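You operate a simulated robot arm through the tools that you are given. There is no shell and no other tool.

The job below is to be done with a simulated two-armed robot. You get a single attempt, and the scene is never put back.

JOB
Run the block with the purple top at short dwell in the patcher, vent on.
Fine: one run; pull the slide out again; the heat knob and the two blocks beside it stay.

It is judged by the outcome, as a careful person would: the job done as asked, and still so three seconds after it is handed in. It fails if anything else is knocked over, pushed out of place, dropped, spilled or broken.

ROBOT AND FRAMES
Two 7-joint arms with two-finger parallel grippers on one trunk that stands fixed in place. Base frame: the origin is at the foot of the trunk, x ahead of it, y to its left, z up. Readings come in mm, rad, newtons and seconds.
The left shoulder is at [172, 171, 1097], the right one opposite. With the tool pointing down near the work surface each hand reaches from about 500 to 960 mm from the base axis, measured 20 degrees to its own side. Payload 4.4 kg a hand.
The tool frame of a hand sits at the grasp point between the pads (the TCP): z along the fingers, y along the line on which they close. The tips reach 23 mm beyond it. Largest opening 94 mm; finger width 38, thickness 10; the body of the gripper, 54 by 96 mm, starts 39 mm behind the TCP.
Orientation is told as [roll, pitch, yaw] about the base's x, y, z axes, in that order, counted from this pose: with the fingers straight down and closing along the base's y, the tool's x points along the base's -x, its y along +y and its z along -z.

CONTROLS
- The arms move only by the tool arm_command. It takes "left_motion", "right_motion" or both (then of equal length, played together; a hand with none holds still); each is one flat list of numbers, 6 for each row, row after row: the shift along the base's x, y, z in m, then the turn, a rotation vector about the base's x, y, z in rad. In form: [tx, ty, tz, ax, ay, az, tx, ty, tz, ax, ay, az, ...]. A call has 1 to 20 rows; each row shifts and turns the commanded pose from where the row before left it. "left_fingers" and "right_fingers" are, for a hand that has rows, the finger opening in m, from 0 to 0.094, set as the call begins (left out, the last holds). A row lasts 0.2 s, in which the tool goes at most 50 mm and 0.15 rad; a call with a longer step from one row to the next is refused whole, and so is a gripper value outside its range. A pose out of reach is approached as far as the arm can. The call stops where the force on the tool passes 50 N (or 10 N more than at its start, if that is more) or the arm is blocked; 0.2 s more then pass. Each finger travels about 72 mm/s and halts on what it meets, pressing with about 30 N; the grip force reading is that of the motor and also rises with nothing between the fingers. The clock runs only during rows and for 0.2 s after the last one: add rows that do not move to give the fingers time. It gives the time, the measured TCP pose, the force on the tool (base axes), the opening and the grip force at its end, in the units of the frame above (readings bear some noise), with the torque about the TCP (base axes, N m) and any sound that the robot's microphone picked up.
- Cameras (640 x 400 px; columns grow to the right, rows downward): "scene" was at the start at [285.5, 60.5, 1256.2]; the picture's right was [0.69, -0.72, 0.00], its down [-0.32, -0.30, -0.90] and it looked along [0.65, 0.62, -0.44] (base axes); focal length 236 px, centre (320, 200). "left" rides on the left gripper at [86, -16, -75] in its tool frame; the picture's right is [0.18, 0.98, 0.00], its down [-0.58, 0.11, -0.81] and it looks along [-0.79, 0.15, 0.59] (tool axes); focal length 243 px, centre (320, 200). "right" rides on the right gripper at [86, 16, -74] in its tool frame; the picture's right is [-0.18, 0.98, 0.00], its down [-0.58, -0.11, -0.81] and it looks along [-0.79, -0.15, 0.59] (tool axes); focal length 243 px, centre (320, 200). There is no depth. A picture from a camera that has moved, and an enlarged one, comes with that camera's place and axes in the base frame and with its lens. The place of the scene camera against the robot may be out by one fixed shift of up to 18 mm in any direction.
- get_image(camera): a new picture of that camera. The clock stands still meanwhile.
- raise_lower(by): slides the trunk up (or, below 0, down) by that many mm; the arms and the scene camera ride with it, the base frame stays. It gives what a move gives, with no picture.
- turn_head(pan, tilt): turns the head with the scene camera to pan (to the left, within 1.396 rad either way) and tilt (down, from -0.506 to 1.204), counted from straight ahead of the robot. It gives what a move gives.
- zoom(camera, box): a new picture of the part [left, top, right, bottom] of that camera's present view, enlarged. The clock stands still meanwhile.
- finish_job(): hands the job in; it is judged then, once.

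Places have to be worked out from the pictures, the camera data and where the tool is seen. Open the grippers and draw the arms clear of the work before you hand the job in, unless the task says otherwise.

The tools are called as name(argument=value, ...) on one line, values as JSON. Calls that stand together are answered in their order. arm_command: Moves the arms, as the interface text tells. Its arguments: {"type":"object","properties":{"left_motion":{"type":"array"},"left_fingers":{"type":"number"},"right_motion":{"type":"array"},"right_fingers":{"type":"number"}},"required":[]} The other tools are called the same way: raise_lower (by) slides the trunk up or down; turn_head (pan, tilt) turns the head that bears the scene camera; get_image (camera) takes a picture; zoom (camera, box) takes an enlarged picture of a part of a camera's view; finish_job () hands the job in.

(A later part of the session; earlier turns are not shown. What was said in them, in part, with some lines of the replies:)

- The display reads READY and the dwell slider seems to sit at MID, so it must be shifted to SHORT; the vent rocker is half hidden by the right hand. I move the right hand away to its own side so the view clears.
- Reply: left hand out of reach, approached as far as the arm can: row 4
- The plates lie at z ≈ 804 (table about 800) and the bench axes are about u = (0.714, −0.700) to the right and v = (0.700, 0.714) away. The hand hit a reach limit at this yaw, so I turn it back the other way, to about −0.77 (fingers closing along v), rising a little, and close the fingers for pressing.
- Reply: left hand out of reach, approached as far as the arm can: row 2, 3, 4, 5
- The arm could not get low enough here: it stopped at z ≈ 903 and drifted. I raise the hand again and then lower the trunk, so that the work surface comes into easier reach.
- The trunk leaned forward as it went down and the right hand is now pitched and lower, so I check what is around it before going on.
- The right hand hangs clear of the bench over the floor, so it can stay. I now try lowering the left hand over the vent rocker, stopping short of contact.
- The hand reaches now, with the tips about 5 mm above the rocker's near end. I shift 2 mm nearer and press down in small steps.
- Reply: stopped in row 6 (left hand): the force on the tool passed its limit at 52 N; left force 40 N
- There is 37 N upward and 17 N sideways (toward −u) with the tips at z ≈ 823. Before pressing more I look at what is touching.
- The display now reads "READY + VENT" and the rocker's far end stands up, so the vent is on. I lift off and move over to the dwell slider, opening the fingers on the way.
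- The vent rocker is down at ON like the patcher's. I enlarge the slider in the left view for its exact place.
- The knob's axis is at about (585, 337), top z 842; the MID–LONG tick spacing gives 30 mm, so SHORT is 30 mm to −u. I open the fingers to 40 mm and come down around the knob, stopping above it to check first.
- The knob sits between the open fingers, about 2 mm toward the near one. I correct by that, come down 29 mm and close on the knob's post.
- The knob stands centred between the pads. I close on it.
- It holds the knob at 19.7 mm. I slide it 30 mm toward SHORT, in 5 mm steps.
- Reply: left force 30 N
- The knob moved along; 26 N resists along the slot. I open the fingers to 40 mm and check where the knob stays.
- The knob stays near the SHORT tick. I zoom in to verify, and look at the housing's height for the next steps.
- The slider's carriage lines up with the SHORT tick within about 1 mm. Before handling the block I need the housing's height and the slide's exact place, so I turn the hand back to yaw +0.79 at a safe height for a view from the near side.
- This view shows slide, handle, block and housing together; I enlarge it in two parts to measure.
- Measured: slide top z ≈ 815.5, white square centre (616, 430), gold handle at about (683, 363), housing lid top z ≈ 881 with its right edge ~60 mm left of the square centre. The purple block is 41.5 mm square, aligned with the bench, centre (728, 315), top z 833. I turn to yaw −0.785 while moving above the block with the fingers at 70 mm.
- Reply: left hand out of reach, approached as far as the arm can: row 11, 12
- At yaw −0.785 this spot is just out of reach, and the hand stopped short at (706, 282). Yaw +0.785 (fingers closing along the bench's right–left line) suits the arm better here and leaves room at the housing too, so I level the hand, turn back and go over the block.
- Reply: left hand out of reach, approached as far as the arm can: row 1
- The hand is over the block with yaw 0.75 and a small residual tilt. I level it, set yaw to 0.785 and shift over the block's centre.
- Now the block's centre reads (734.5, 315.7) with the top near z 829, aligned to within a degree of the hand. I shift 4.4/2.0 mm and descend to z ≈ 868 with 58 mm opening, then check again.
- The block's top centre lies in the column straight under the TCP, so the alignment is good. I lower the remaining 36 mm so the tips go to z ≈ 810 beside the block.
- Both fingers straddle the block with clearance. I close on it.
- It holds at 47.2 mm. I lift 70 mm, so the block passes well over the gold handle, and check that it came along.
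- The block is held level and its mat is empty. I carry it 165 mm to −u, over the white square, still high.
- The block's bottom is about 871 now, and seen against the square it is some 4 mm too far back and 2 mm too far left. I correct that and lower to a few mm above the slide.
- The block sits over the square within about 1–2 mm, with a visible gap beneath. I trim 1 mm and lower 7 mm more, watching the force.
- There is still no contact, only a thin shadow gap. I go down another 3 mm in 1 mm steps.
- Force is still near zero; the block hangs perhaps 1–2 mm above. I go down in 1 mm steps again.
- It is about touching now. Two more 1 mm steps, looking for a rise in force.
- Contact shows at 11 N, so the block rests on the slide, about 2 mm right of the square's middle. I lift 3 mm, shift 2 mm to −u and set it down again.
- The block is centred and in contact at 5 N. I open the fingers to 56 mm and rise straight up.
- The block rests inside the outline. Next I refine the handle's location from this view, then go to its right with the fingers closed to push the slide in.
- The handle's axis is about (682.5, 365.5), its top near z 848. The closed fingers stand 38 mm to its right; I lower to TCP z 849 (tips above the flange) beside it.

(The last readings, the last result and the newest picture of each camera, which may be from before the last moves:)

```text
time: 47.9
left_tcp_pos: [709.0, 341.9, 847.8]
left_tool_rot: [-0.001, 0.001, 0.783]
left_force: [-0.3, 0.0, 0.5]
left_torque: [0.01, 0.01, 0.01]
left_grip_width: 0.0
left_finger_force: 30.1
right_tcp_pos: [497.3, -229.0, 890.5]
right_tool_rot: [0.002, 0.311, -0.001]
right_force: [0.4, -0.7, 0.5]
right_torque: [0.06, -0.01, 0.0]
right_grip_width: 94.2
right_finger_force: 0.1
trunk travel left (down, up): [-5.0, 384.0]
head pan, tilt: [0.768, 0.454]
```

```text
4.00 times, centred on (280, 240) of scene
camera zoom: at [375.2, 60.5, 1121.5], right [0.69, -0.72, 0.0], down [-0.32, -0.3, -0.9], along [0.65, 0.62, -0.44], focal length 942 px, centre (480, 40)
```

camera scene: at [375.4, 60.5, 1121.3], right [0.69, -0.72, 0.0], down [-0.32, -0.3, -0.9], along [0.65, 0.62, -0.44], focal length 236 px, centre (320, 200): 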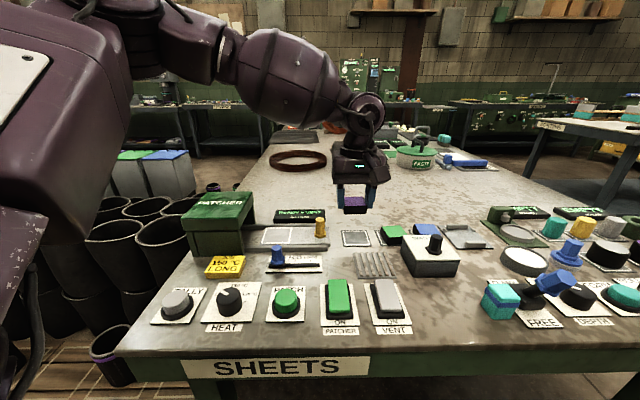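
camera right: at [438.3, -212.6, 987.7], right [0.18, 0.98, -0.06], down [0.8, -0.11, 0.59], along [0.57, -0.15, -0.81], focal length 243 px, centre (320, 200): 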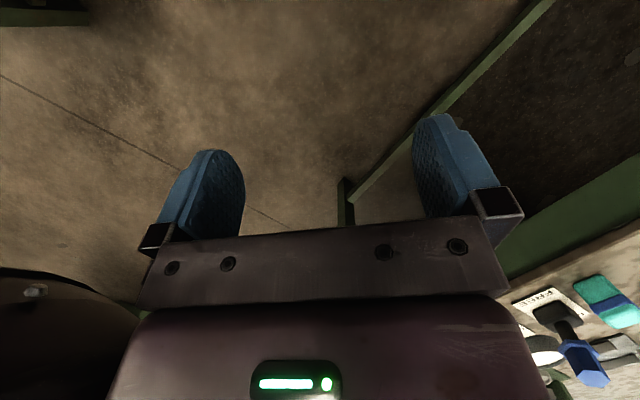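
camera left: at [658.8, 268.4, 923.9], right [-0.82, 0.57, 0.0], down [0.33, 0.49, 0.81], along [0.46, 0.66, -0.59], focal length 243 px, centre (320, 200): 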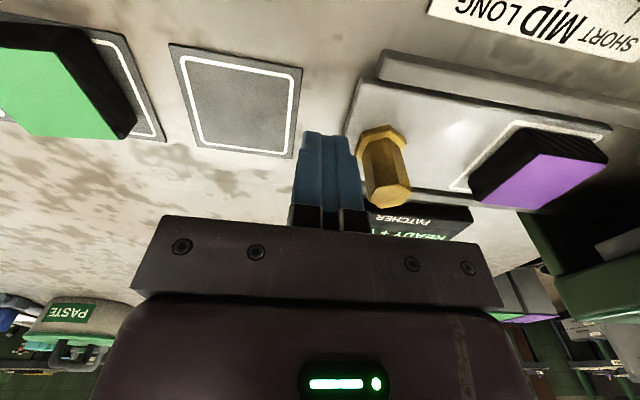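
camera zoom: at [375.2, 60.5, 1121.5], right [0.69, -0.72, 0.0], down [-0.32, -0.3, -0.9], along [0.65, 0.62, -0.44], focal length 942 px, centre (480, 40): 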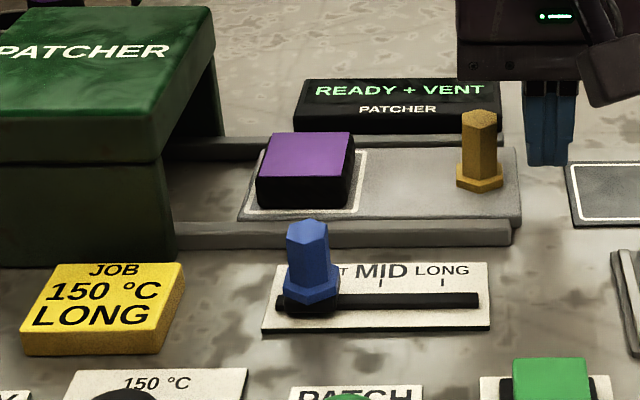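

The fingers are to the right of the handle at the right height. I push in −u by 40 mm in 5 mm steps, to meet the handle and start the slide, then check.

arm_command(left_motion=[-0.00354, 0.00354, 0, 0, 0, 0, -0.00354, 0.00354, 0, 0, 0, 0, -0.00354, 0.00354, 0, 0, 0, 0, -0.00354, 0.00354, 0, 0, 0, 0, -0.00354, 0.00354, 0, 0, 0, 0, -0.00354, 0.00354, 0, 0, 0, 0, -0.00354, 0.00354, 0, 0, 0, 0, -0.00354, 0.00354, 0, 0, 0, 0])

get_image(camera="left")

zoom(camera="scene", box=[200, 190, 360, 290])

```text
time: 49.7
left_tcp_pos: [681.0, 368.4, 849.5]
left_tool_rot: [-0.001, 0.0, 0.783]
left_force: [0.2, -0.5, 0.3]
left_torque: [0.03, 0.02, -0.01]
left_grip_width: 0.2
left_finger_force: 30.0
right_tcp_pos: [497.6, -228.3, 890.6]
right_tool_rot: [0.0, 0.31, -0.001]
right_force: [-0.7, 0.0, 0.4]
right_torque: [0.0, 0.0, 0.02]
right_grip_width: 93.9
right_finger_force: 0.1
trunk travel left (down, up): [-5.0, 384.0]
head pan, tilt: [0.768, 0.454]
```

```text
taken
camera left: at [631.4, 295.6, 926.1], right [-0.82, 0.57, 0.0], down [0.33, 0.49, 0.81], along [0.46, 0.66, -0.59], focal length 243 px, centre (320, 200)
```

left: 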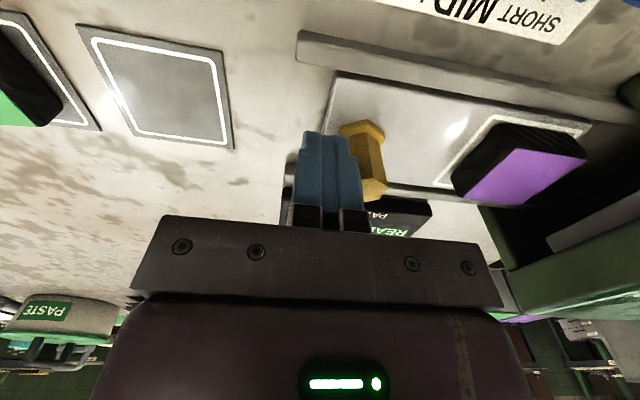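

```text
4.00 times, centred on (280, 240) of scene
camera zoom: at [375.2, 60.5, 1121.5], right [0.69, -0.72, 0.0], down [-0.32, -0.3, -0.9], along [0.65, 0.62, -0.44], focal length 942 px, centre (480, 40)
```

zoom: 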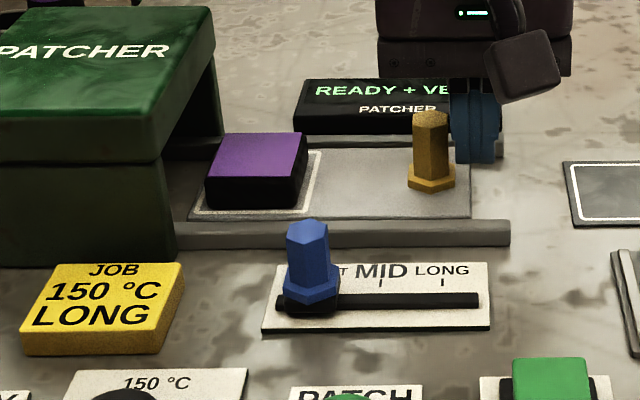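

The slide moves easily and the block rides along squarely. I push another 60 mm.

arm_command(left_motion=[-0.00354, 0.00354, 0, 0, 0, 0, -0.00354, 0.00354, 0, 0, 0, 0, -0.00354, 0.00354, 0, 0, 0, 0, -0.00354, 0.00354, 0, 0, 0, 0, -0.00354, 0.00354, 0, 0, 0, 0, -0.00354, 0.00354, 0, 0, 0, 0, -0.00354, 0.00354, 0, 0, 0, 0, -0.00354, 0.00354, 0, 0, 0, 0, -0.00354, 0.00354, 0, 0, 0, 0, -0.00354, 0.00354, 0, 0, 0, 0, -0.00354, 0.00354, 0, 0, 0, 0, -0.00354, 0.00354, 0, 0, 0, 0])

get_image(camera="left")

zoom(camera="scene", box=[200, 190, 360, 290])

```text
time: 52.3
left_tcp_pos: [639.2, 409.4, 849.1]
left_tool_rot: [-0.002, 0.002, 0.783]
left_force: [-0.1, -0.3, -0.5]
left_torque: [0.0, 0.01, -0.01]
left_grip_width: 0.1
left_finger_force: 29.9
right_tcp_pos: [495.9, -229.3, 890.5]
right_tool_rot: [-0.001, 0.31, -0.001]
right_force: [0.3, -0.3, 0.2]
right_torque: [0.0, -0.01, 0.01]
right_grip_width: 93.8
right_finger_force: 0.1
trunk travel left (down, up): [-5.0, 384.0]
head pan, tilt: [0.768, 0.454]
```

```text
taken
camera left: at [588.0, 337.4, 925.5], right [-0.82, 0.57, 0.0], down [0.33, 0.49, 0.81], along [0.46, 0.66, -0.59], focal length 243 px, centre (320, 200)
```

left: 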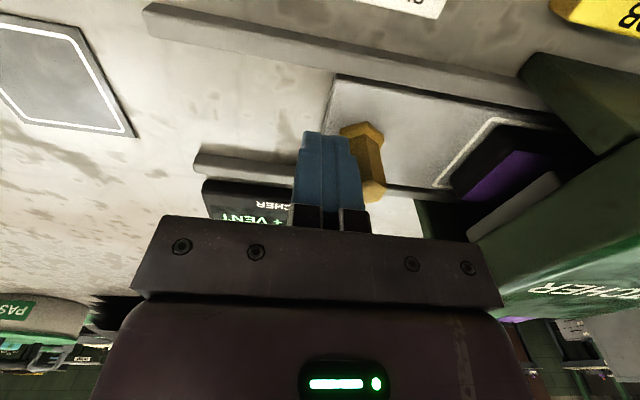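

```text
4.00 times, centred on (280, 240) of scene
camera zoom: at [375.3, 60.5, 1121.4], right [0.69, -0.72, 0.0], down [-0.32, -0.3, -0.9], along [0.65, 0.62, -0.44], focal length 942 px, centre (480, 40)
```

zoom: 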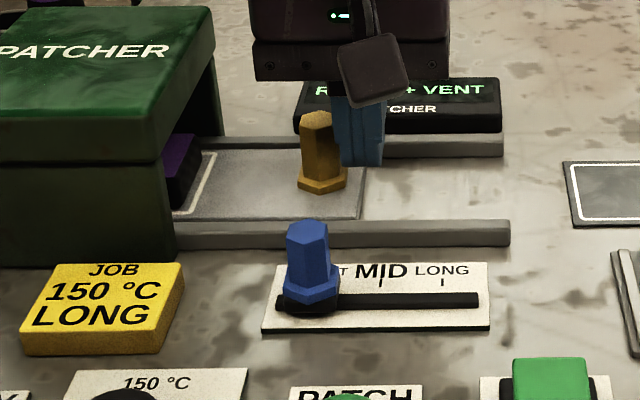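

The block is entering the housing. I push 24 mm more in 4 mm steps.

arm_command(left_motion=[-0.00283, 0.00283, 0, 0, 0, 0, -0.00283, 0.00283, 0, 0, 0, 0, -0.00283, 0.00283, 0, 0, 0, 0, -0.00283, 0.00283, 0, 0, 0, 0, -0.00283, 0.00283, 0, 0, 0, 0, -0.00283, 0.00283, 0, 0, 0, 0])

zoom(camera="scene", box=[200, 180, 360, 280])

get_image(camera="left")

```text
time: 53.6
left_tcp_pos: [630.5, 421.1, 849.4]
left_tool_rot: [-0.019, -0.002, 0.778]
left_force: [22.4, -25.8, -7.8]
left_torque: [-0.11, -0.01, -0.09]
left_grip_width: 0.2
left_finger_force: 30.1
right_tcp_pos: [499.0, -229.7, 887.9]
right_tool_rot: [0.002, 0.315, -0.001]
right_force: [-1.1, -0.8, 0.1]
right_torque: [-0.03, 0.05, -0.02]
right_grip_width: 93.9
right_finger_force: 0.0
trunk travel left (down, up): [-5.0, 384.0]
head pan, tilt: [0.768, 0.454]
stopped in row 6 (left hand): the force on the tool passed its limit at 56 N (the readings are from after the stop); the commanded pose is now the measured one
```

```text
4.00 times, centred on (280, 230) of scene
camera zoom: at [377.7, 58.9, 1120.5], right [0.69, -0.72, 0.0], down [-0.32, -0.3, -0.9], along [0.65, 0.62, -0.44], focal length 942 px, centre (480, 80)
```

zoom: 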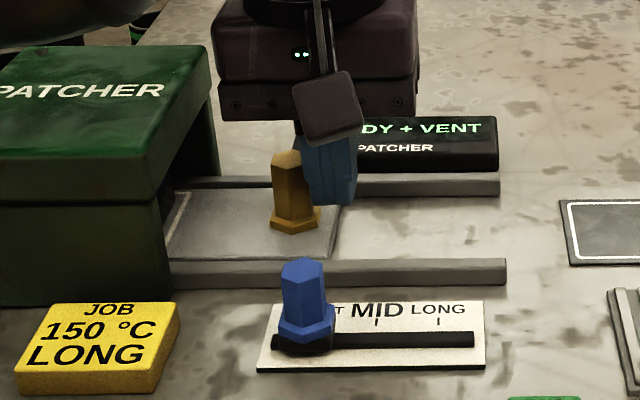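

```text
taken
camera left: at [577.8, 348.7, 925.5], right [-0.82, 0.57, -0.02], down [0.33, 0.49, 0.81], along [0.47, 0.65, -0.59], focal length 243 px, centre (320, 200)
```

left: 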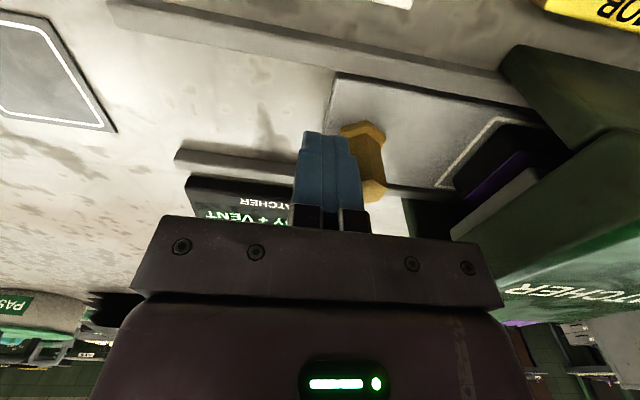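

The push stopped at 56 N after about 94 mm of travel; that may be the slide's end stop, with the block just inside the housing. I zoom in to see whether anything is caught.

zoom(camera="left", box=[320, 60, 560, 220])

zoom(camera="scene", box=[225, 200, 295, 250])

```text
2.50 times, centred on (440, 140) of left
camera zoom: at [577.8, 348.7, 925.5], right [-0.82, 0.57, -0.02], down [0.33, 0.49, 0.81], along [0.47, 0.65, -0.59], focal length 606 px, centre (20, 350)
```

zoom: 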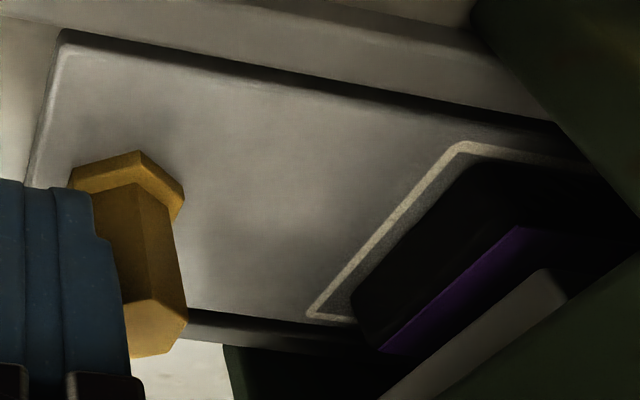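

```text
8.00 times, centred on (260, 225) of scene
camera zoom: at [377.7, 58.9, 1120.5], right [0.69, -0.72, 0.0], down [-0.32, -0.3, -0.9], along [0.65, 0.62, -0.44], focal length 1884 px, centre (800, 0)
```

zoom: 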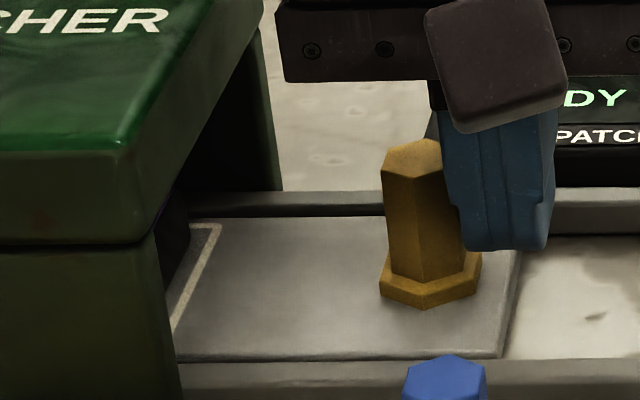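

The block kept its place relative to the handle while the force rose, so nothing is caught: the slide met its own end stop after about 95 mm. I back the fingers off the handle and rise.

arm_command(left_motion=[0.0035, -0.0035, 0, 0, 0, 0, 0.0035, -0.0035, 0, 0, 0, 0, 0.0035, -0.0035, 0, 0, 0, 0, 0, 0, 0.02, 0, 0, 0, 0, 0, 0.03, 0, 0, 0, 0, 0, 0.03, 0, 0, 0, 0, 0, 0, 0, 0, 0])

get_image(camera="scene")

zoom(camera="scene", box=[200, 190, 360, 290])

get_image(camera="left")

```text
time: 55.2
left_tcp_pos: [635.1, 411.4, 930.5]
left_tool_rot: [-0.014, 0.0, 0.779]
left_force: [-0.4, -0.1, 0.2]
left_torque: [0.01, 0.01, 0.0]
left_grip_width: 0.0
left_finger_force: 30.3
right_tcp_pos: [496.7, -229.0, 890.6]
right_tool_rot: [0.001, 0.314, -0.003]
right_force: [-1.7, -0.2, 0.0]
right_torque: [0.02, -0.03, -0.02]
right_grip_width: 94.1
right_finger_force: 0.0
trunk travel left (down, up): [-5.0, 384.0]
head pan, tilt: [0.768, 0.454]
```

```text
taken
camera scene: at [375.3, 60.4, 1121.4], right [0.69, -0.72, 0.0], down [-0.32, -0.3, -0.9], along [0.65, 0.62, -0.44], focal length 236 px, centre (320, 200)
```

scene: 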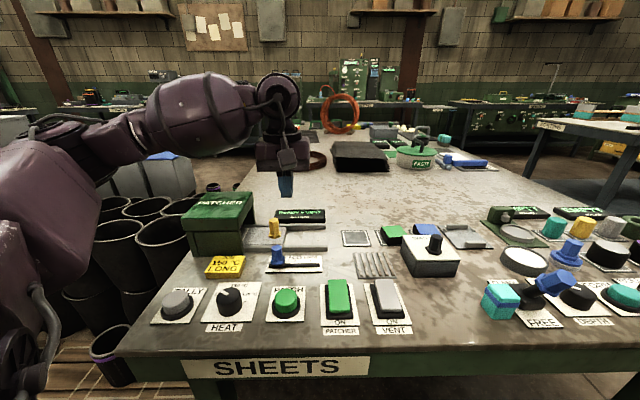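

```text
4.00 times, centred on (280, 240) of scene
camera zoom: at [375.3, 60.4, 1121.4], right [0.69, -0.72, 0.0], down [-0.32, -0.3, -0.9], along [0.65, 0.62, -0.44], focal length 942 px, centre (480, 40)
```

zoom: 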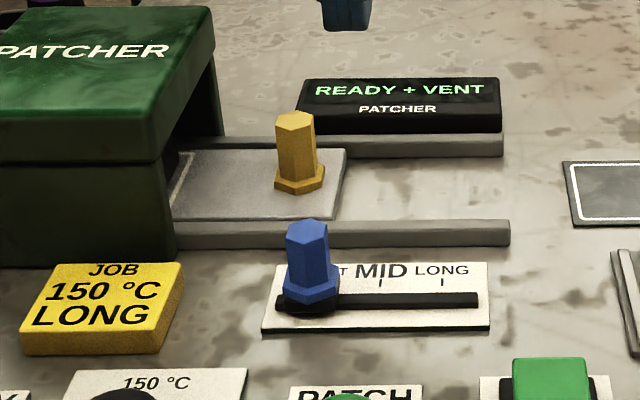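

```text
taken
camera left: at [584.2, 339.9, 1006.0], right [-0.82, 0.57, -0.01], down [0.33, 0.49, 0.81], along [0.47, 0.66, -0.59], focal length 243 px, centre (320, 200)
```

left: 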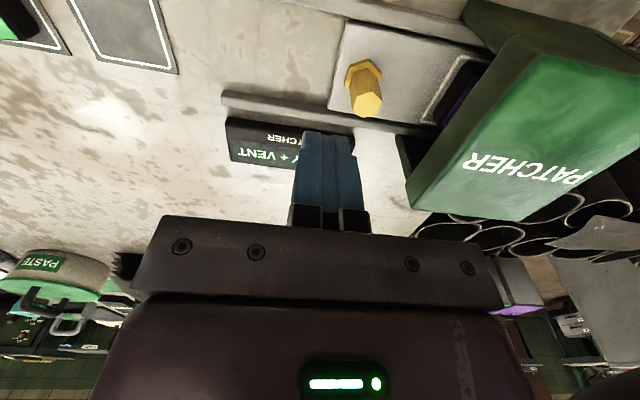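

I check once more that the block has not shifted on the slide and that the slide is fully home.

zoom(camera="left", box=[320, 10, 520, 140])

zoom(camera="scene", box=[215, 205, 275, 250])

```text
3.08 times, centred on (420, 75) of left
camera zoom: at [584.2, 339.9, 1006.0], right [-0.82, 0.57, -0.01], down [0.33, 0.49, 0.81], along [0.47, 0.66, -0.59], focal length 746 px, centre (12, 585)
```

zoom: 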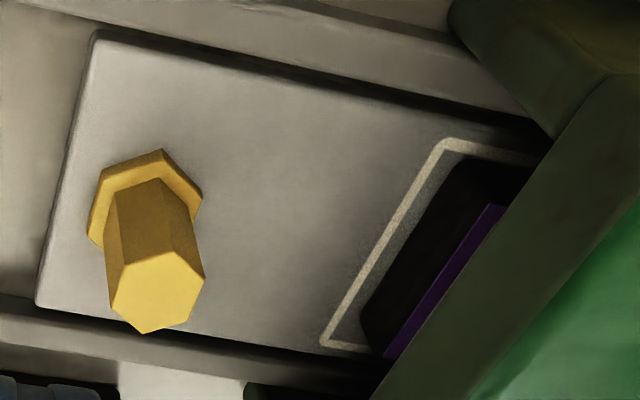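

```text
8.89 times, centred on (245, 228) of scene
camera zoom: at [375.3, 60.4, 1121.4], right [0.69, -0.72, 0.0], down [-0.32, -0.3, -0.9], along [0.65, 0.62, -0.44], focal length 2094 px, centre (987, -44)
```

zoom: 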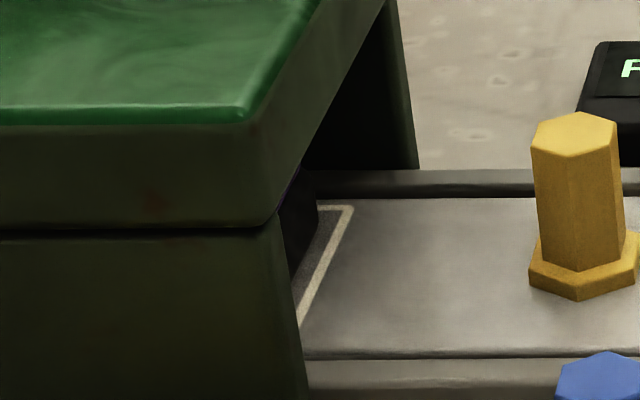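

The gap between the block and the outline's right line is unchanged (~4.5 mm), so the slide is home and the block in place. Now I go above the PATCH button at about (516, 277), levelling the hand on the way.

arm_command(left_motion=[-0.0148, -0.0169, 0, 0.01, 0.0098, 0.003, -0.0148, -0.0169, 0, 0, 0, 0, -0.0148, -0.0169, 0, 0, 0, 0, -0.0148, -0.0169, 0, 0, 0, 0, -0.0148, -0.0169, 0, 0, 0, 0, -0.0148, -0.0169, 0, 0, 0, 0, -0.0148, -0.0169, 0, 0, 0, 0, -0.0148, -0.0169, 0, 0, 0, 0, 0, 0, 0, 0, 0, 0])

get_image(camera="left")

get_image(camera="scene")

```text
time: 57.2
left_tcp_pos: [518.2, 275.7, 928.7]
left_tool_rot: [-0.002, -0.003, 0.784]
left_force: [-0.2, -0.4, -0.3]
left_torque: [-0.01, 0.0, 0.02]
left_grip_width: 0.0
left_finger_force: 30.5
right_tcp_pos: [497.7, -228.3, 890.1]
right_tool_rot: [-0.001, 0.312, -0.001]
right_force: [-0.1, 0.5, -0.3]
right_torque: [-0.01, -0.03, -0.03]
right_grip_width: 93.9
right_finger_force: 0.0
trunk travel left (down, up): [-5.0, 384.0]
head pan, tilt: [0.768, 0.454]
```

```text
taken
camera left: at [467.6, 203.5, 1004.1], right [-0.82, 0.57, 0.0], down [0.33, 0.49, 0.81], along [0.46, 0.66, -0.59], focal length 243 px, centre (320, 200)
```

left: 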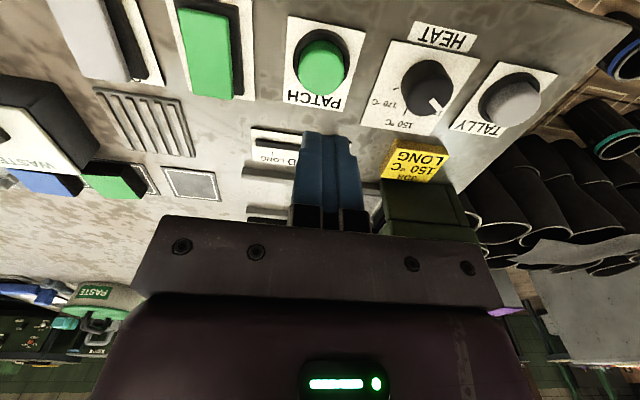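

```text
taken
camera scene: at [375.3, 60.3, 1121.4], right [0.69, -0.72, 0.0], down [-0.32, -0.3, -0.9], along [0.65, 0.62, -0.44], focal length 236 px, centre (320, 200)
```

scene: 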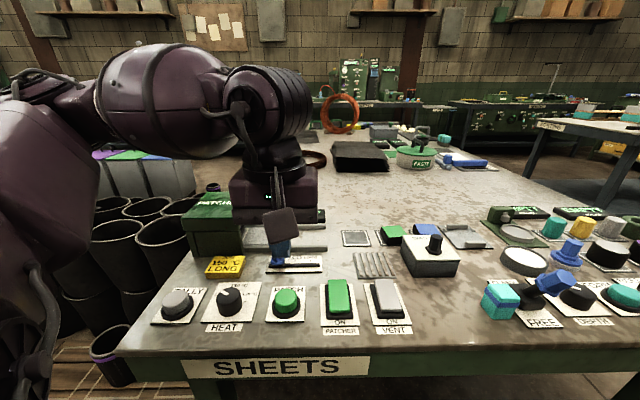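

The PATCH button's top is at (321, 70) in the picture, precisely where a point under the TCP should be. I lower to just above it.

arm_command(left_motion=[0, 0, -0.02, 0, 0, 0, 0, 0, -0.02, 0, 0, 0, 0, 0, -0.02, 0, 0, 0, 0, 0, -0.015, 0, 0, 0, 0, 0, 0, 0, 0, 0])

get_image(camera="left")

zoom(camera="scene", box=[220, 230, 360, 330])

```text
time: 58.4
left_tcp_pos: [520.2, 274.9, 856.0]
left_tool_rot: [-0.006, -0.003, 0.78]
left_force: [-1.6, 1.0, -4.1]
left_torque: [-0.07, -0.03, 0.0]
left_grip_width: 0.0
left_finger_force: 29.9
right_tcp_pos: [496.9, -228.8, 888.8]
right_tool_rot: [-0.001, 0.312, -0.001]
right_force: [0.1, -0.3, -0.2]
right_torque: [0.01, 0.02, -0.01]
right_grip_width: 94.0
right_finger_force: 0.0
trunk travel left (down, up): [-5.0, 384.0]
head pan, tilt: [0.768, 0.454]
```

```text
taken
camera left: at [468.8, 202.9, 930.2], right [-0.82, 0.57, -0.01], down [0.33, 0.49, 0.81], along [0.46, 0.66, -0.59], focal length 243 px, centre (320, 200)
```

left: 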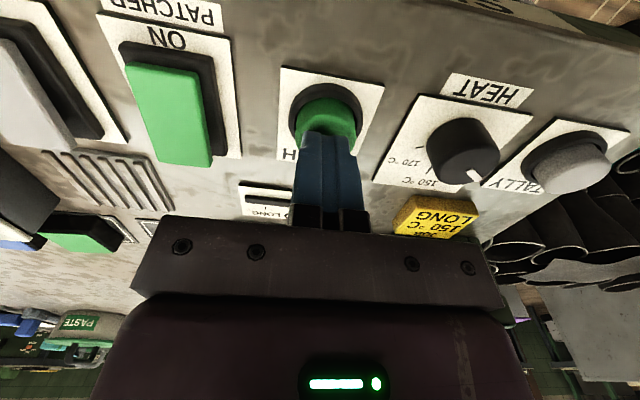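

```text
4.00 times, centred on (290, 280) of scene
camera zoom: at [375.9, 60.9, 1120.9], right [0.69, -0.72, 0.0], down [-0.32, -0.3, -0.9], along [0.65, 0.62, -0.44], focal length 942 px, centre (440, -120)
```

zoom: 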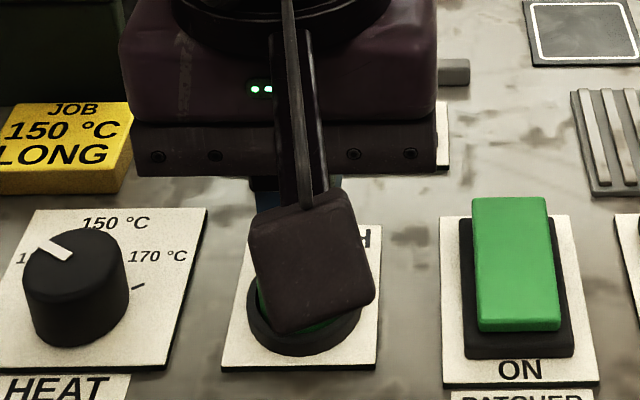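

The tips are about 13 mm above the button, sitting some 4 mm toward its far side. I shift 4 mm nearer and descend 14 mm in 2 mm steps to make contact.

arm_command(left_motion=[-0.0028, -0.0028, -0.002, 0, 0, 0, 0, 0, -0.003, 0, 0, 0, 0, 0, -0.003, 0, 0, 0, 0, 0, -0.002, 0, 0, 0, 0, 0, -0.002, 0, 0, 0, 0, 0, -0.002, 0, 0, 0])

zoom(camera="scene", box=[220, 190, 360, 330])

get_image(camera="left")

```text
time: 59.8
left_tcp_pos: [520.3, 272.6, 843.9]
left_tool_rot: [-0.001, -0.003, 0.781]
left_force: [-4.1, 1.1, 13.6]
left_torque: [-0.02, 0.18, 0.01]
left_grip_width: 0.0
left_finger_force: 29.8
left hand out of reach, approached as far as the arm can: row 3
right_tcp_pos: [496.7, -229.3, 890.8]
right_tool_rot: [0.0, 0.311, -0.003]
right_force: [-0.2, -0.6, -0.5]
right_torque: [-0.01, -0.01, -0.02]
right_grip_width: 94.1
right_finger_force: 0.1
trunk travel left (down, up): [-5.0, 384.0]
head pan, tilt: [0.768, 0.454]
heard: click
```

```text
2.86 times, centred on (290, 260) of scene
camera zoom: at [374.1, 60.2, 1122.1], right [0.69, -0.72, 0.0], down [-0.31, -0.3, -0.9], along [0.65, 0.62, -0.44], focal length 673 px, centre (406, 29)
```

zoom: 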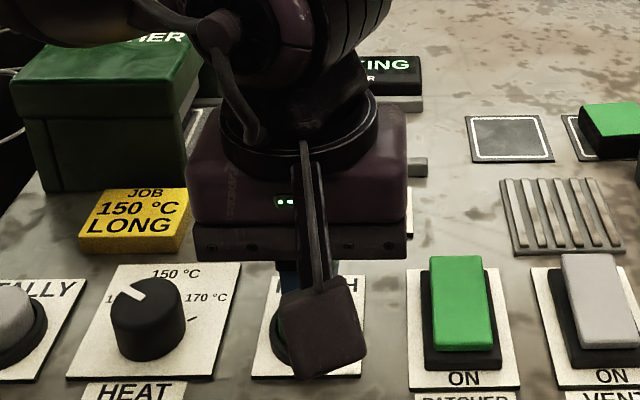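

```text
taken
camera left: at [469.0, 201.5, 918.5], right [-0.82, 0.57, 0.0], down [0.33, 0.49, 0.81], along [0.46, 0.66, -0.59], focal length 243 px, centre (320, 200)
```

left: 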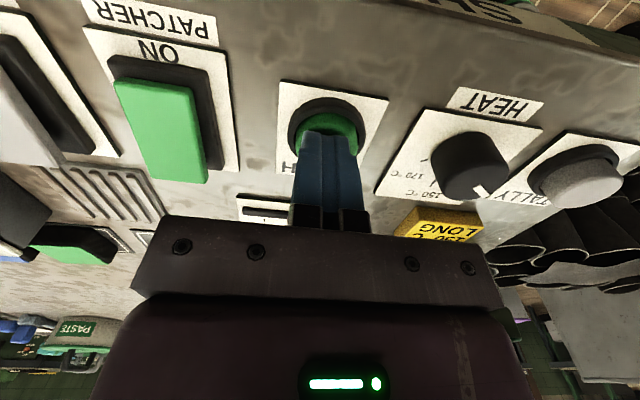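

A click was heard and the display now ends in "…ING": the run has started. I lift straight off the button at once, without touching it again.

arm_command(left_motion=[0, 0, 0.01, 0, 0, 0, 0, 0, 0.025, 0, 0, 0, 0, 0, 0.03, 0, 0, 0, 0, 0, 0.03, 0, 0, 0, 0, 0, 0, 0, 0, 0])

get_image(camera="scene")

zoom(camera="scene", box=[220, 190, 360, 330])

```text
time: 61.0
left_tcp_pos: [520.7, 274.3, 936.1]
left_tool_rot: [-0.001, -0.003, 0.784]
left_force: [-0.8, -0.7, 0.2]
left_torque: [-0.01, -0.01, -0.01]
left_grip_width: 0.1
left_finger_force: 29.5
right_tcp_pos: [497.4, -228.6, 889.7]
right_tool_rot: [0.001, 0.312, -0.004]
right_force: [0.7, 0.5, 0.1]
right_torque: [-0.01, 0.0, 0.0]
right_grip_width: 94.3
right_finger_force: 0.1
trunk travel left (down, up): [-5.0, 384.0]
head pan, tilt: [0.768, 0.454]
```

```text
taken
camera scene: at [375.3, 60.4, 1121.4], right [0.69, -0.72, 0.0], down [-0.32, -0.3, -0.9], along [0.65, 0.62, -0.44], focal length 236 px, centre (320, 200)
```

scene: 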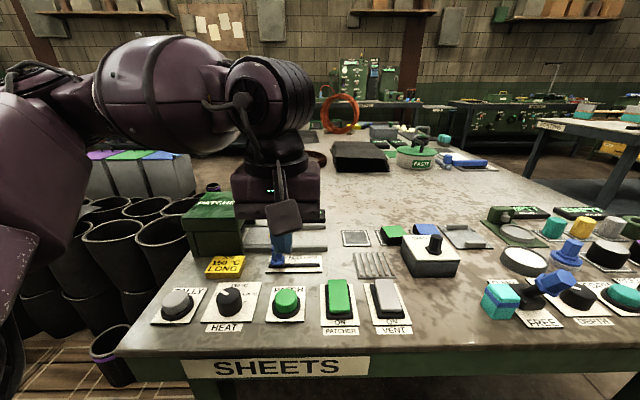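

```text
2.86 times, centred on (290, 260) of scene
camera zoom: at [375.3, 60.4, 1121.4], right [0.69, -0.72, 0.0], down [-0.32, -0.3, -0.9], along [0.65, 0.62, -0.44], focal length 673 px, centre (406, 29)
```

zoom: 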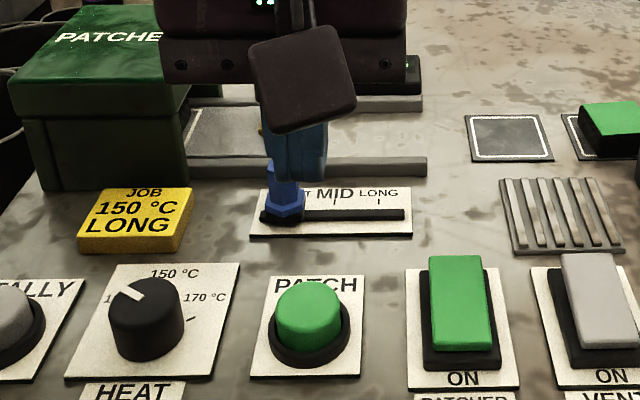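

The button is back up and I must see the display. I move the hand to above the slide's handle (clear of the camera's line to the display) and open the fingers to 60 mm for the pull later.

arm_command(left_motion=[0.0173, 0.0249, 0, 0, 0, 0, 0.0173, 0.0249, 0, 0, 0, 0, 0.0173, 0.0249, 0, 0, 0, 0, 0.0173, 0.0249, 0, 0, 0, 0, 0.0173, 0.0249, 0, 0, 0, 0, 0.0173, 0.0249, 0, 0, 0, 0, 0, 0, 0, 0, 0, 0], left_fingers=0.06)

zoom(camera="scene", box=[200, 190, 360, 290])

get_image(camera="left")

```text
time: 62.6
left_tcp_pos: [624.0, 425.1, 936.4]
left_tool_rot: [0.001, -0.003, 0.783]
left_force: [0.6, 0.1, 1.2]
left_torque: [0.03, 0.01, 0.0]
left_grip_width: 59.9
left_finger_force: 0.0
right_tcp_pos: [497.1, -228.1, 889.7]
right_tool_rot: [0.0, 0.311, -0.002]
right_force: [0.0, 0.6, 0.5]
right_torque: [0.01, -0.05, 0.0]
right_grip_width: 94.0
right_finger_force: 0.1
trunk travel left (down, up): [-5.0, 384.0]
head pan, tilt: [0.768, 0.454]
```

```text
4.00 times, centred on (280, 240) of scene
camera zoom: at [375.2, 60.6, 1121.5], right [0.69, -0.72, 0.0], down [-0.32, -0.3, -0.9], along [0.65, 0.62, -0.44], focal length 942 px, centre (480, 40)
```

zoom: 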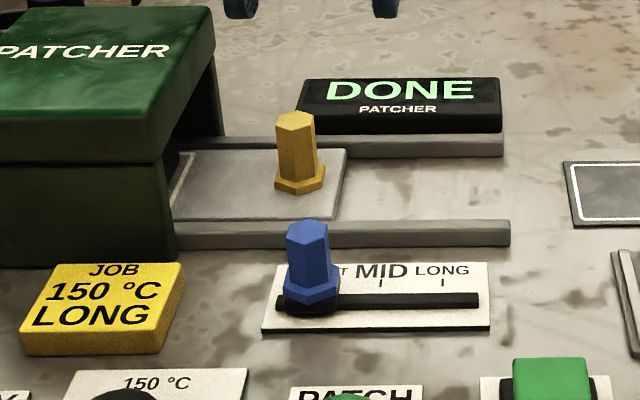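

```text
taken
camera left: at [574.5, 351.6, 1012.2], right [-0.82, 0.57, 0.0], down [0.33, 0.49, 0.81], along [0.46, 0.67, -0.59], focal length 243 px, centre (320, 200)
```

left: 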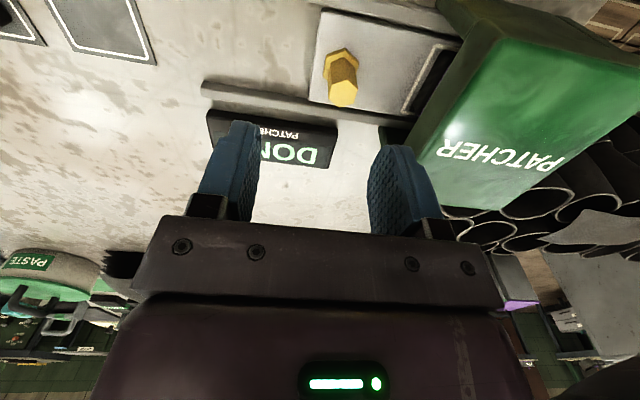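

The display says DONE. The handle reads at about U 125.6 — 15 mm left of the TCP — so the left finger will come down 5 mm to its left. I shift 3 mm back and descend part of the way to check.

arm_command(left_motion=[0.0021, 0.0021, -0.02, 0, 0, 0, 0, 0, -0.02, 0, 0, 0, 0, 0, -0.02, 0, 0, 0, 0, 0, 0, 0, 0, 0])

get_image(camera="left")

zoom(camera="scene", box=[200, 190, 360, 290])

```text
time: 63.6
left_tcp_pos: [628.2, 426.4, 875.0]
left_tool_rot: [-0.001, 0.0, 0.782]
left_force: [0.0, -0.7, 0.5]
left_torque: [0.0, 0.0, -0.02]
left_grip_width: 60.1
left_finger_force: 0.0
right_tcp_pos: [497.1, -228.6, 891.4]
right_tool_rot: [-0.001, 0.31, -0.002]
right_force: [0.0, 0.4, -0.3]
right_torque: [-0.03, -0.01, 0.02]
right_grip_width: 94.1
right_finger_force: 0.0
trunk travel left (down, up): [-5.0, 384.0]
head pan, tilt: [0.768, 0.454]
```

```text
taken
camera left: at [577.6, 353.2, 950.5], right [-0.82, 0.57, 0.0], down [0.33, 0.49, 0.81], along [0.46, 0.66, -0.59], focal length 243 px, centre (320, 200)
```

left: 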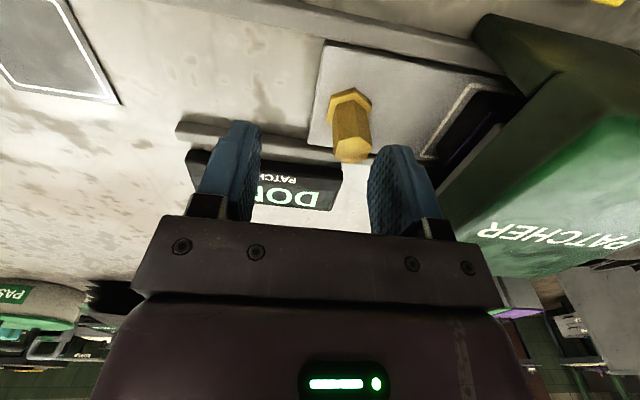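

```text
4.00 times, centred on (280, 240) of scene
camera zoom: at [375.2, 60.6, 1121.5], right [0.69, -0.72, 0.0], down [-0.32, -0.3, -0.9], along [0.65, 0.62, -0.44], focal length 942 px, centre (480, 40)
```

zoom: 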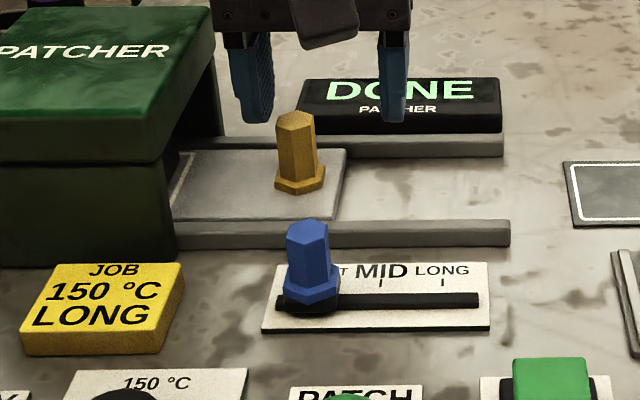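

At this height the left pad would pass only ~3 mm from the handle, so I widen the fingers to 68 mm, then come down the last 26 mm.

arm_command(left_motion=[0.001, 0.001, 0, 0, 0, 0, 0, 0, 0, 0, 0, 0, 0, 0, -0.01, 0, 0, 0, 0, 0, -0.01, 0, 0, 0, 0, 0, -0.006, 0, 0, 0, 0, 0, 0, 0, 0, 0], left_fingers=0.068)

get_image(camera="left")

zoom(camera="scene", box=[200, 190, 360, 290])

```text
time: 65.0
left_tcp_pos: [625.7, 427.9, 849.6]
left_tool_rot: [0.001, -0.001, 0.782]
left_force: [-0.5, 0.8, 0.7]
left_torque: [0.01, -0.04, 0.03]
left_grip_width: 67.8
left_finger_force: 0.1
right_tcp_pos: [497.7, -229.1, 890.2]
right_tool_rot: [0.0, 0.31, -0.001]
right_force: [0.0, 0.4, 0.0]
right_torque: [-0.03, -0.05, 0.01]
right_grip_width: 93.7
right_finger_force: 0.0
trunk travel left (down, up): [-5.0, 384.0]
head pan, tilt: [0.768, 0.454]
```

```text
taken
camera left: at [576.0, 354.7, 924.6], right [-0.82, 0.57, 0.0], down [0.33, 0.49, 0.81], along [0.46, 0.67, -0.59], focal length 243 px, centre (320, 200)
```

left: 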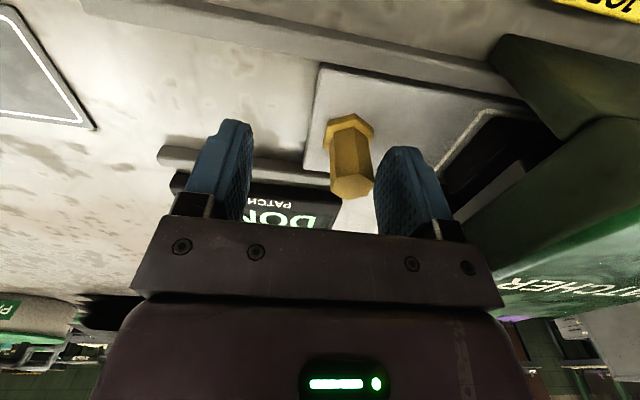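

```text
4.00 times, centred on (280, 240) of scene
camera zoom: at [375.2, 60.5, 1121.5], right [0.69, -0.72, 0.0], down [-0.32, -0.3, -0.9], along [0.65, 0.62, -0.44], focal length 942 px, centre (480, 40)
```

zoom: 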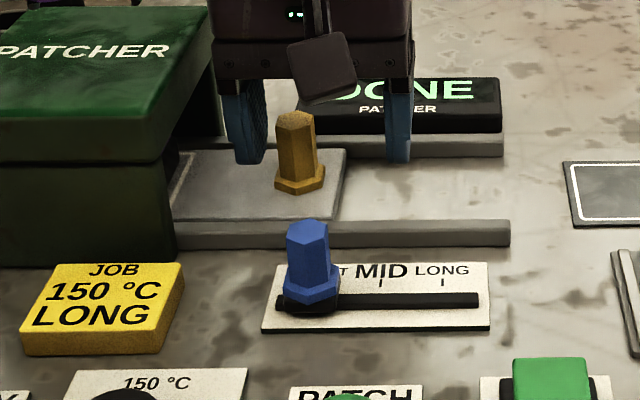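

The handle stands free between the fingers, the left one behind it by about 9 mm. I pull toward +u by 95 mm in 5 mm steps.

arm_command(left_motion=[0.0035, -0.0035, 0, 0, 0, 0, 0.0035, -0.0035, 0, 0, 0, 0, 0.0035, -0.0035, 0, 0, 0, 0, 0.0035, -0.0035, 0, 0, 0, 0, 0.0035, -0.0035, 0, 0, 0, 0, 0.0035, -0.0035, 0, 0, 0, 0, 0.0035, -0.0035, 0, 0, 0, 0, 0.0035, -0.0035, 0, 0, 0, 0, 0.0035, -0.0035, 0, 0, 0, 0, 0.0035, -0.0035, 0, 0, 0, 0, 0.0035, -0.0035, 0, 0, 0, 0, 0.0035, -0.0035, 0, 0, 0, 0, 0.0035, -0.0035, 0, 0, 0, 0, 0.0035, -0.0035, 0, 0, 0, 0, 0.0035, -0.0035, 0, 0, 0, 0, 0.0035, -0.0035, 0, 0, 0, 0, 0.0035, -0.0035, 0, 0, 0, 0, 0.0035, -0.0035, 0, 0, 0, 0, 0.0035, -0.0035, 0, 0, 0, 0])

get_image(camera="left")

zoom(camera="scene", box=[200, 190, 360, 290])

```text
time: 69.0
left_tcp_pos: [692.4, 359.9, 853.2]
left_tool_rot: [-0.001, -0.003, 0.782]
left_force: [0.3, -0.5, 0.5]
left_torque: [0.01, 0.0, -0.01]
left_grip_width: 68.0
left_finger_force: 0.7
right_tcp_pos: [496.8, -229.0, 889.6]
right_tool_rot: [0.0, 0.311, -0.002]
right_force: [1.3, 0.3, 0.0]
right_torque: [0.0, -0.01, -0.01]
right_grip_width: 94.0
right_finger_force: 0.1
trunk travel left (down, up): [-5.0, 384.0]
head pan, tilt: [0.768, 0.454]
```

```text
taken
camera left: at [642.7, 287.3, 927.2], right [-0.82, 0.57, 0.0], down [0.33, 0.49, 0.81], along [0.46, 0.67, -0.59], focal length 243 px, centre (320, 200)
```

left: 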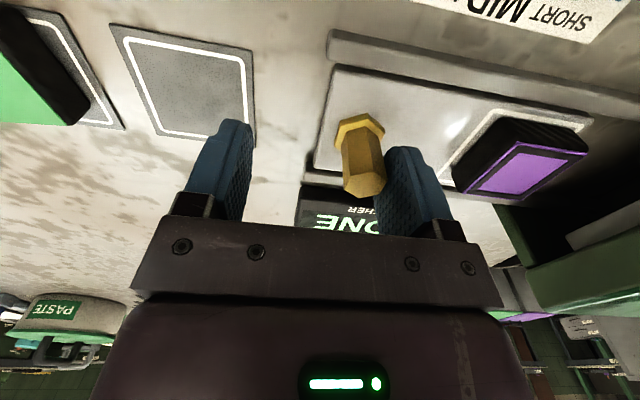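

```text
4.00 times, centred on (280, 240) of scene
camera zoom: at [375.2, 60.5, 1121.4], right [0.69, -0.72, 0.0], down [-0.32, -0.3, -0.9], along [0.65, 0.62, -0.44], focal length 942 px, centre (480, 40)
```

zoom: 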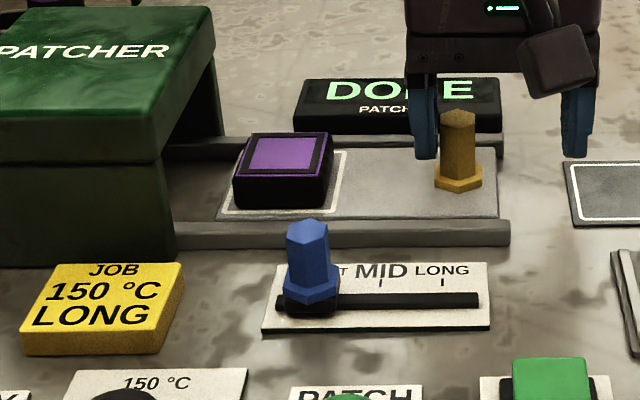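

The block came out with a patch mark on its top. The slide is about 11 mm short of where it was at the start, so I pull on in 2 mm steps.

arm_command(left_motion=[0.0014, -0.0014, 0, 0, 0, 0, 0.0014, -0.0014, 0, 0, 0, 0, 0.0014, -0.0014, 0, 0, 0, 0, 0.0014, -0.0014, 0, 0, 0, 0, 0.0014, -0.0014, 0, 0, 0, 0, 0, 0, 0, 0, 0, 0])

zoom(camera="scene", box=[200, 190, 360, 290])

```text
time: 70.4
left_tcp_pos: [699.0, 354.7, 851.3]
left_tool_rot: [-0.001, -0.002, 0.784]
left_force: [-0.8, -0.2, 0.9]
left_torque: [-0.02, 0.02, 0.02]
left_grip_width: 68.0
left_finger_force: 0.1
right_tcp_pos: [497.0, -229.2, 890.9]
right_tool_rot: [-0.001, 0.31, -0.002]
right_force: [0.0, 0.5, -0.6]
right_torque: [-0.01, -0.04, 0.0]
right_grip_width: 94.2
right_finger_force: 0.1
trunk travel left (down, up): [-5.0, 384.0]
head pan, tilt: [0.768, 0.454]
```

```text
4.00 times, centred on (280, 240) of scene
camera zoom: at [375.2, 60.4, 1121.5], right [0.69, -0.72, 0.0], down [-0.32, -0.3, -0.9], along [0.65, 0.62, -0.44], focal length 942 px, centre (480, 40)
```

zoom: 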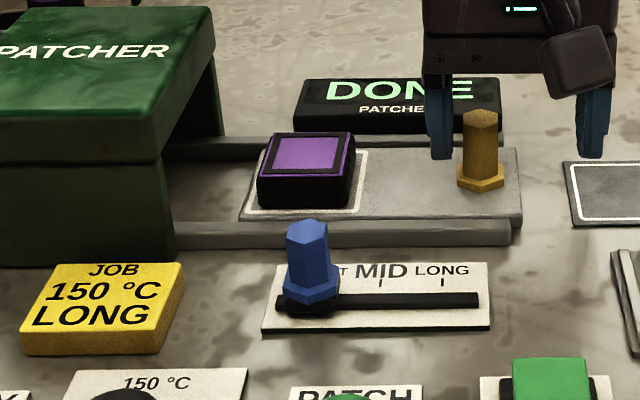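

The slide and handle are again where they were at the start. I nudge 2 mm more to feel for the end stop.

arm_command(left_motion=[0.0007, -0.0007, 0, 0, 0, 0, 0.0007, -0.0007, 0, 0, 0, 0, 0, 0, 0, 0, 0, 0])

zoom(camera="scene", box=[200, 190, 360, 290])

```text
time: 71.2
left_tcp_pos: [701.3, 351.9, 851.9]
left_tool_rot: [-0.001, -0.002, 0.782]
left_force: [0.0, 0.9, 0.1]
left_torque: [-0.01, -0.03, 0.04]
left_grip_width: 67.9
left_finger_force: 0.0
right_tcp_pos: [497.4, -228.2, 891.0]
right_tool_rot: [0.001, 0.31, -0.001]
right_force: [1.0, -0.7, 0.3]
right_torque: [-0.01, 0.0, 0.02]
right_grip_width: 94.1
right_finger_force: 0.0
trunk travel left (down, up): [-5.0, 384.0]
head pan, tilt: [0.768, 0.454]
```

```text
4.00 times, centred on (280, 240) of scene
camera zoom: at [375.2, 60.5, 1121.5], right [0.69, -0.72, 0.0], down [-0.32, -0.3, -0.9], along [0.65, 0.62, -0.44], focal length 942 px, centre (480, 40)
```

zoom: 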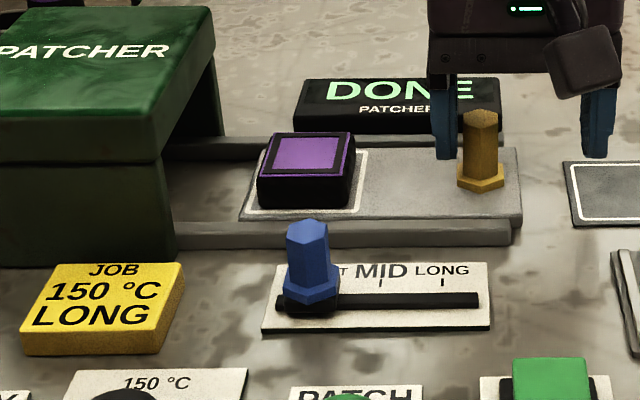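

The finger moved without force and the slide stayed at its original out position, so it is fully out. I ease the finger 4 mm away from the handle and rise straight up.

arm_command(left_motion=[-0.0028, 0.0028, 0, 0, 0, 0, 0, 0, 0.01, 0, 0, 0, 0, 0, 0.03, 0, 0, 0, 0, 0, 0.03, 0, 0, 0, 0, 0, 0.03, 0, 0, 0, 0, 0, 0.03, 0, 0, 0, 0, 0, 0, 0, 0, 0])

get_image(camera="scene")

get_image(camera="left")

```text
time: 72.8
left_tcp_pos: [700.1, 353.2, 981.7]
left_tool_rot: [-0.001, -0.002, 0.781]
left_force: [-0.6, 0.0, 0.9]
left_torque: [0.0, 0.0, 0.0]
left_grip_width: 67.9
left_finger_force: 0.1
right_tcp_pos: [497.9, -228.6, 889.9]
right_tool_rot: [0.001, 0.311, 0.0]
right_force: [0.2, 0.2, -0.7]
right_torque: [0.01, -0.01, 0.05]
right_grip_width: 94.2
right_finger_force: 0.1
trunk travel left (down, up): [-5.0, 384.0]
head pan, tilt: [0.768, 0.454]
```

```text
taken
camera scene: at [375.3, 60.4, 1121.3], right [0.69, -0.72, 0.0], down [-0.32, -0.3, -0.9], along [0.65, 0.62, -0.44], focal length 236 px, centre (320, 200)
```

scene: 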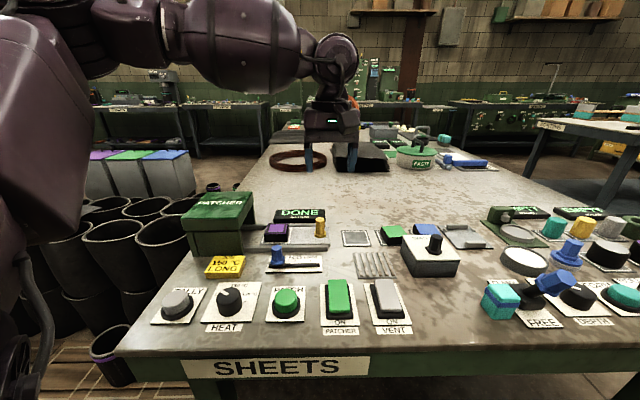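

```text
taken
camera left: at [649.4, 281.2, 1056.5], right [-0.82, 0.57, 0.0], down [0.33, 0.49, 0.81], along [0.46, 0.67, -0.59], focal length 243 px, centre (320, 200)
```

left: 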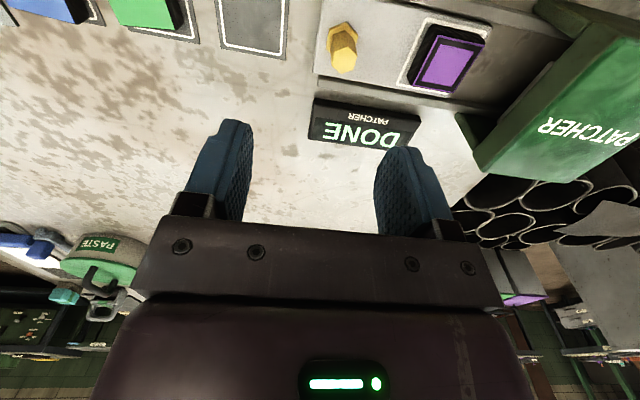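

Everything stands as it should. I draw the left hand back toward the robot's initial stance, opening the fingers, well above the bench.

arm_command(left_motion=[-0.0263, 0.001, 0.01, 0, 0, -0.0975, -0.0263, 0.001, 0.01, 0, 0, -0.0975, -0.0263, 0.001, 0.01, 0, 0, -0.0975, -0.0263, 0.001, 0.01, 0, 0, -0.0975, -0.0263, 0.001, 0.01, 0, 0, -0.0975, -0.0263, 0.001, 0.01, 0, 0, -0.0975, -0.0263, 0.001, 0.01, 0, 0, -0.0975, -0.0263, 0.001, 0.01, 0, 0, -0.0975, 0, 0, 0, 0, 0, 0], left_fingers=0.09)

get_image(camera="scene")

zoom(camera="scene", box=[150, 190, 330, 330])

zoom(camera="scene", box=[310, 200, 490, 340])

```text
time: 74.8
left_tcp_pos: [488.6, 363.1, 1059.6]
left_tool_rot: [-0.001, 0.001, 0.0]
left_force: [0.3, -0.6, -0.6]
left_torque: [-0.02, 0.04, -0.01]
left_grip_width: 89.8
left_finger_force: 0.1
right_tcp_pos: [499.7, -228.6, 888.9]
right_tool_rot: [0.0, 0.315, -0.003]
right_force: [-0.5, -0.3, -0.2]
right_torque: [-0.02, 0.04, 0.0]
right_grip_width: 94.2
right_finger_force: 0.0
trunk travel left (down, up): [-5.0, 384.0]
head pan, tilt: [0.768, 0.454]
```

```text
taken
camera scene: at [377.3, 61.0, 1120.3], right [0.69, -0.72, 0.0], down [-0.32, -0.3, -0.9], along [0.65, 0.62, -0.44], focal length 236 px, centre (320, 200)
```

scene: 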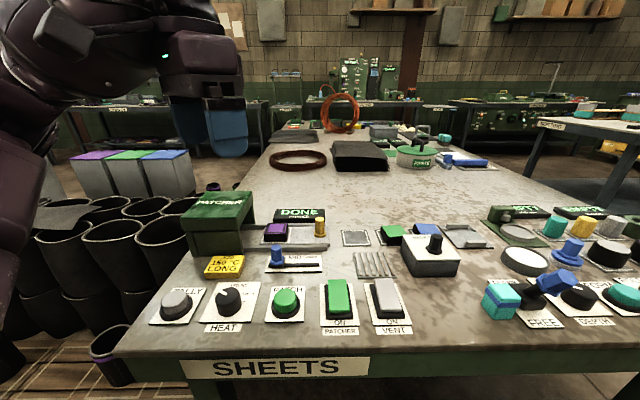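

```text
2.86 times, centred on (240, 260) of scene
camera zoom: at [377.3, 61.0, 1120.3], right [0.69, -0.72, 0.0], down [-0.32, -0.3, -0.9], along [0.65, 0.62, -0.44], focal length 673 px, centre (549, 29)
```

zoom: 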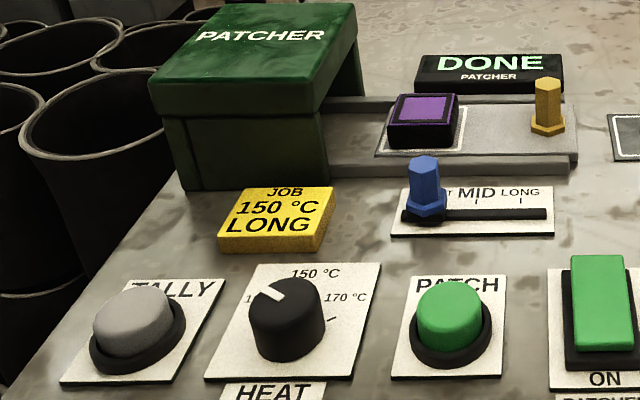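

```text
2.86 times, centred on (400, 270) of scene
camera zoom: at [377.3, 61.0, 1120.3], right [0.69, -0.72, 0.0], down [-0.32, -0.3, -0.9], along [0.65, 0.62, -0.44], focal length 673 px, centre (91, 0)
```

zoom: 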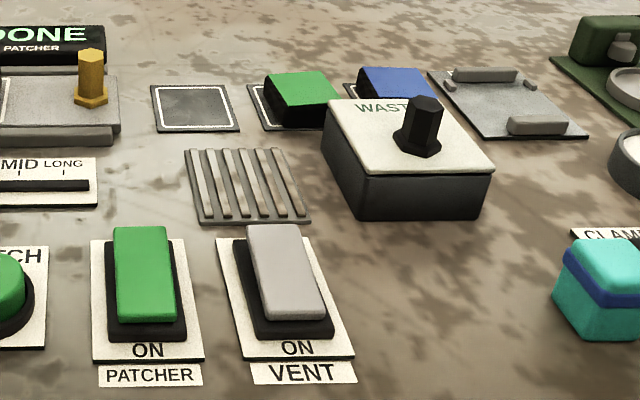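

The display reads DONE, and the patched block lies on the slide, which is out. Dwell is at SHORT and the vent and patcher are on. The heat knob and the green and blue blocks are untouched, and both hands are open and clear, so I hand the job in.

finish_job()

```text
The job is handed in.
```

The purple-topped block has had one run in the patcher at short dwell with the vent on, and the job is handed in.

- **Run:** I pressed PATCH once. The microphone heard a click, and the display later changed to DONE. The block came out with a patch mark on its purple top.
- **Slide:** I pulled it back out to its starting position. The block is still on it, inside the white outline.
- **Settings:** The dwell slider is at SHORT, within about 1 mm of the tick. The vent and patcher rockers are both ON.
- **Left alone:** I didn't touch the heat knob, the green and blue blocks, the TALLY button or the yellow job card. That card reads "150 °C LONG". I followed your short dwell instead.

When the slide was pushed in, it stopped at 56 N after about 95 mm. The block hadn't shifted on the slide, so I took that to be the slide's own end stop. Both hands were open and clear of the bench at the end, and I saw nothing knocked or moved out of place.
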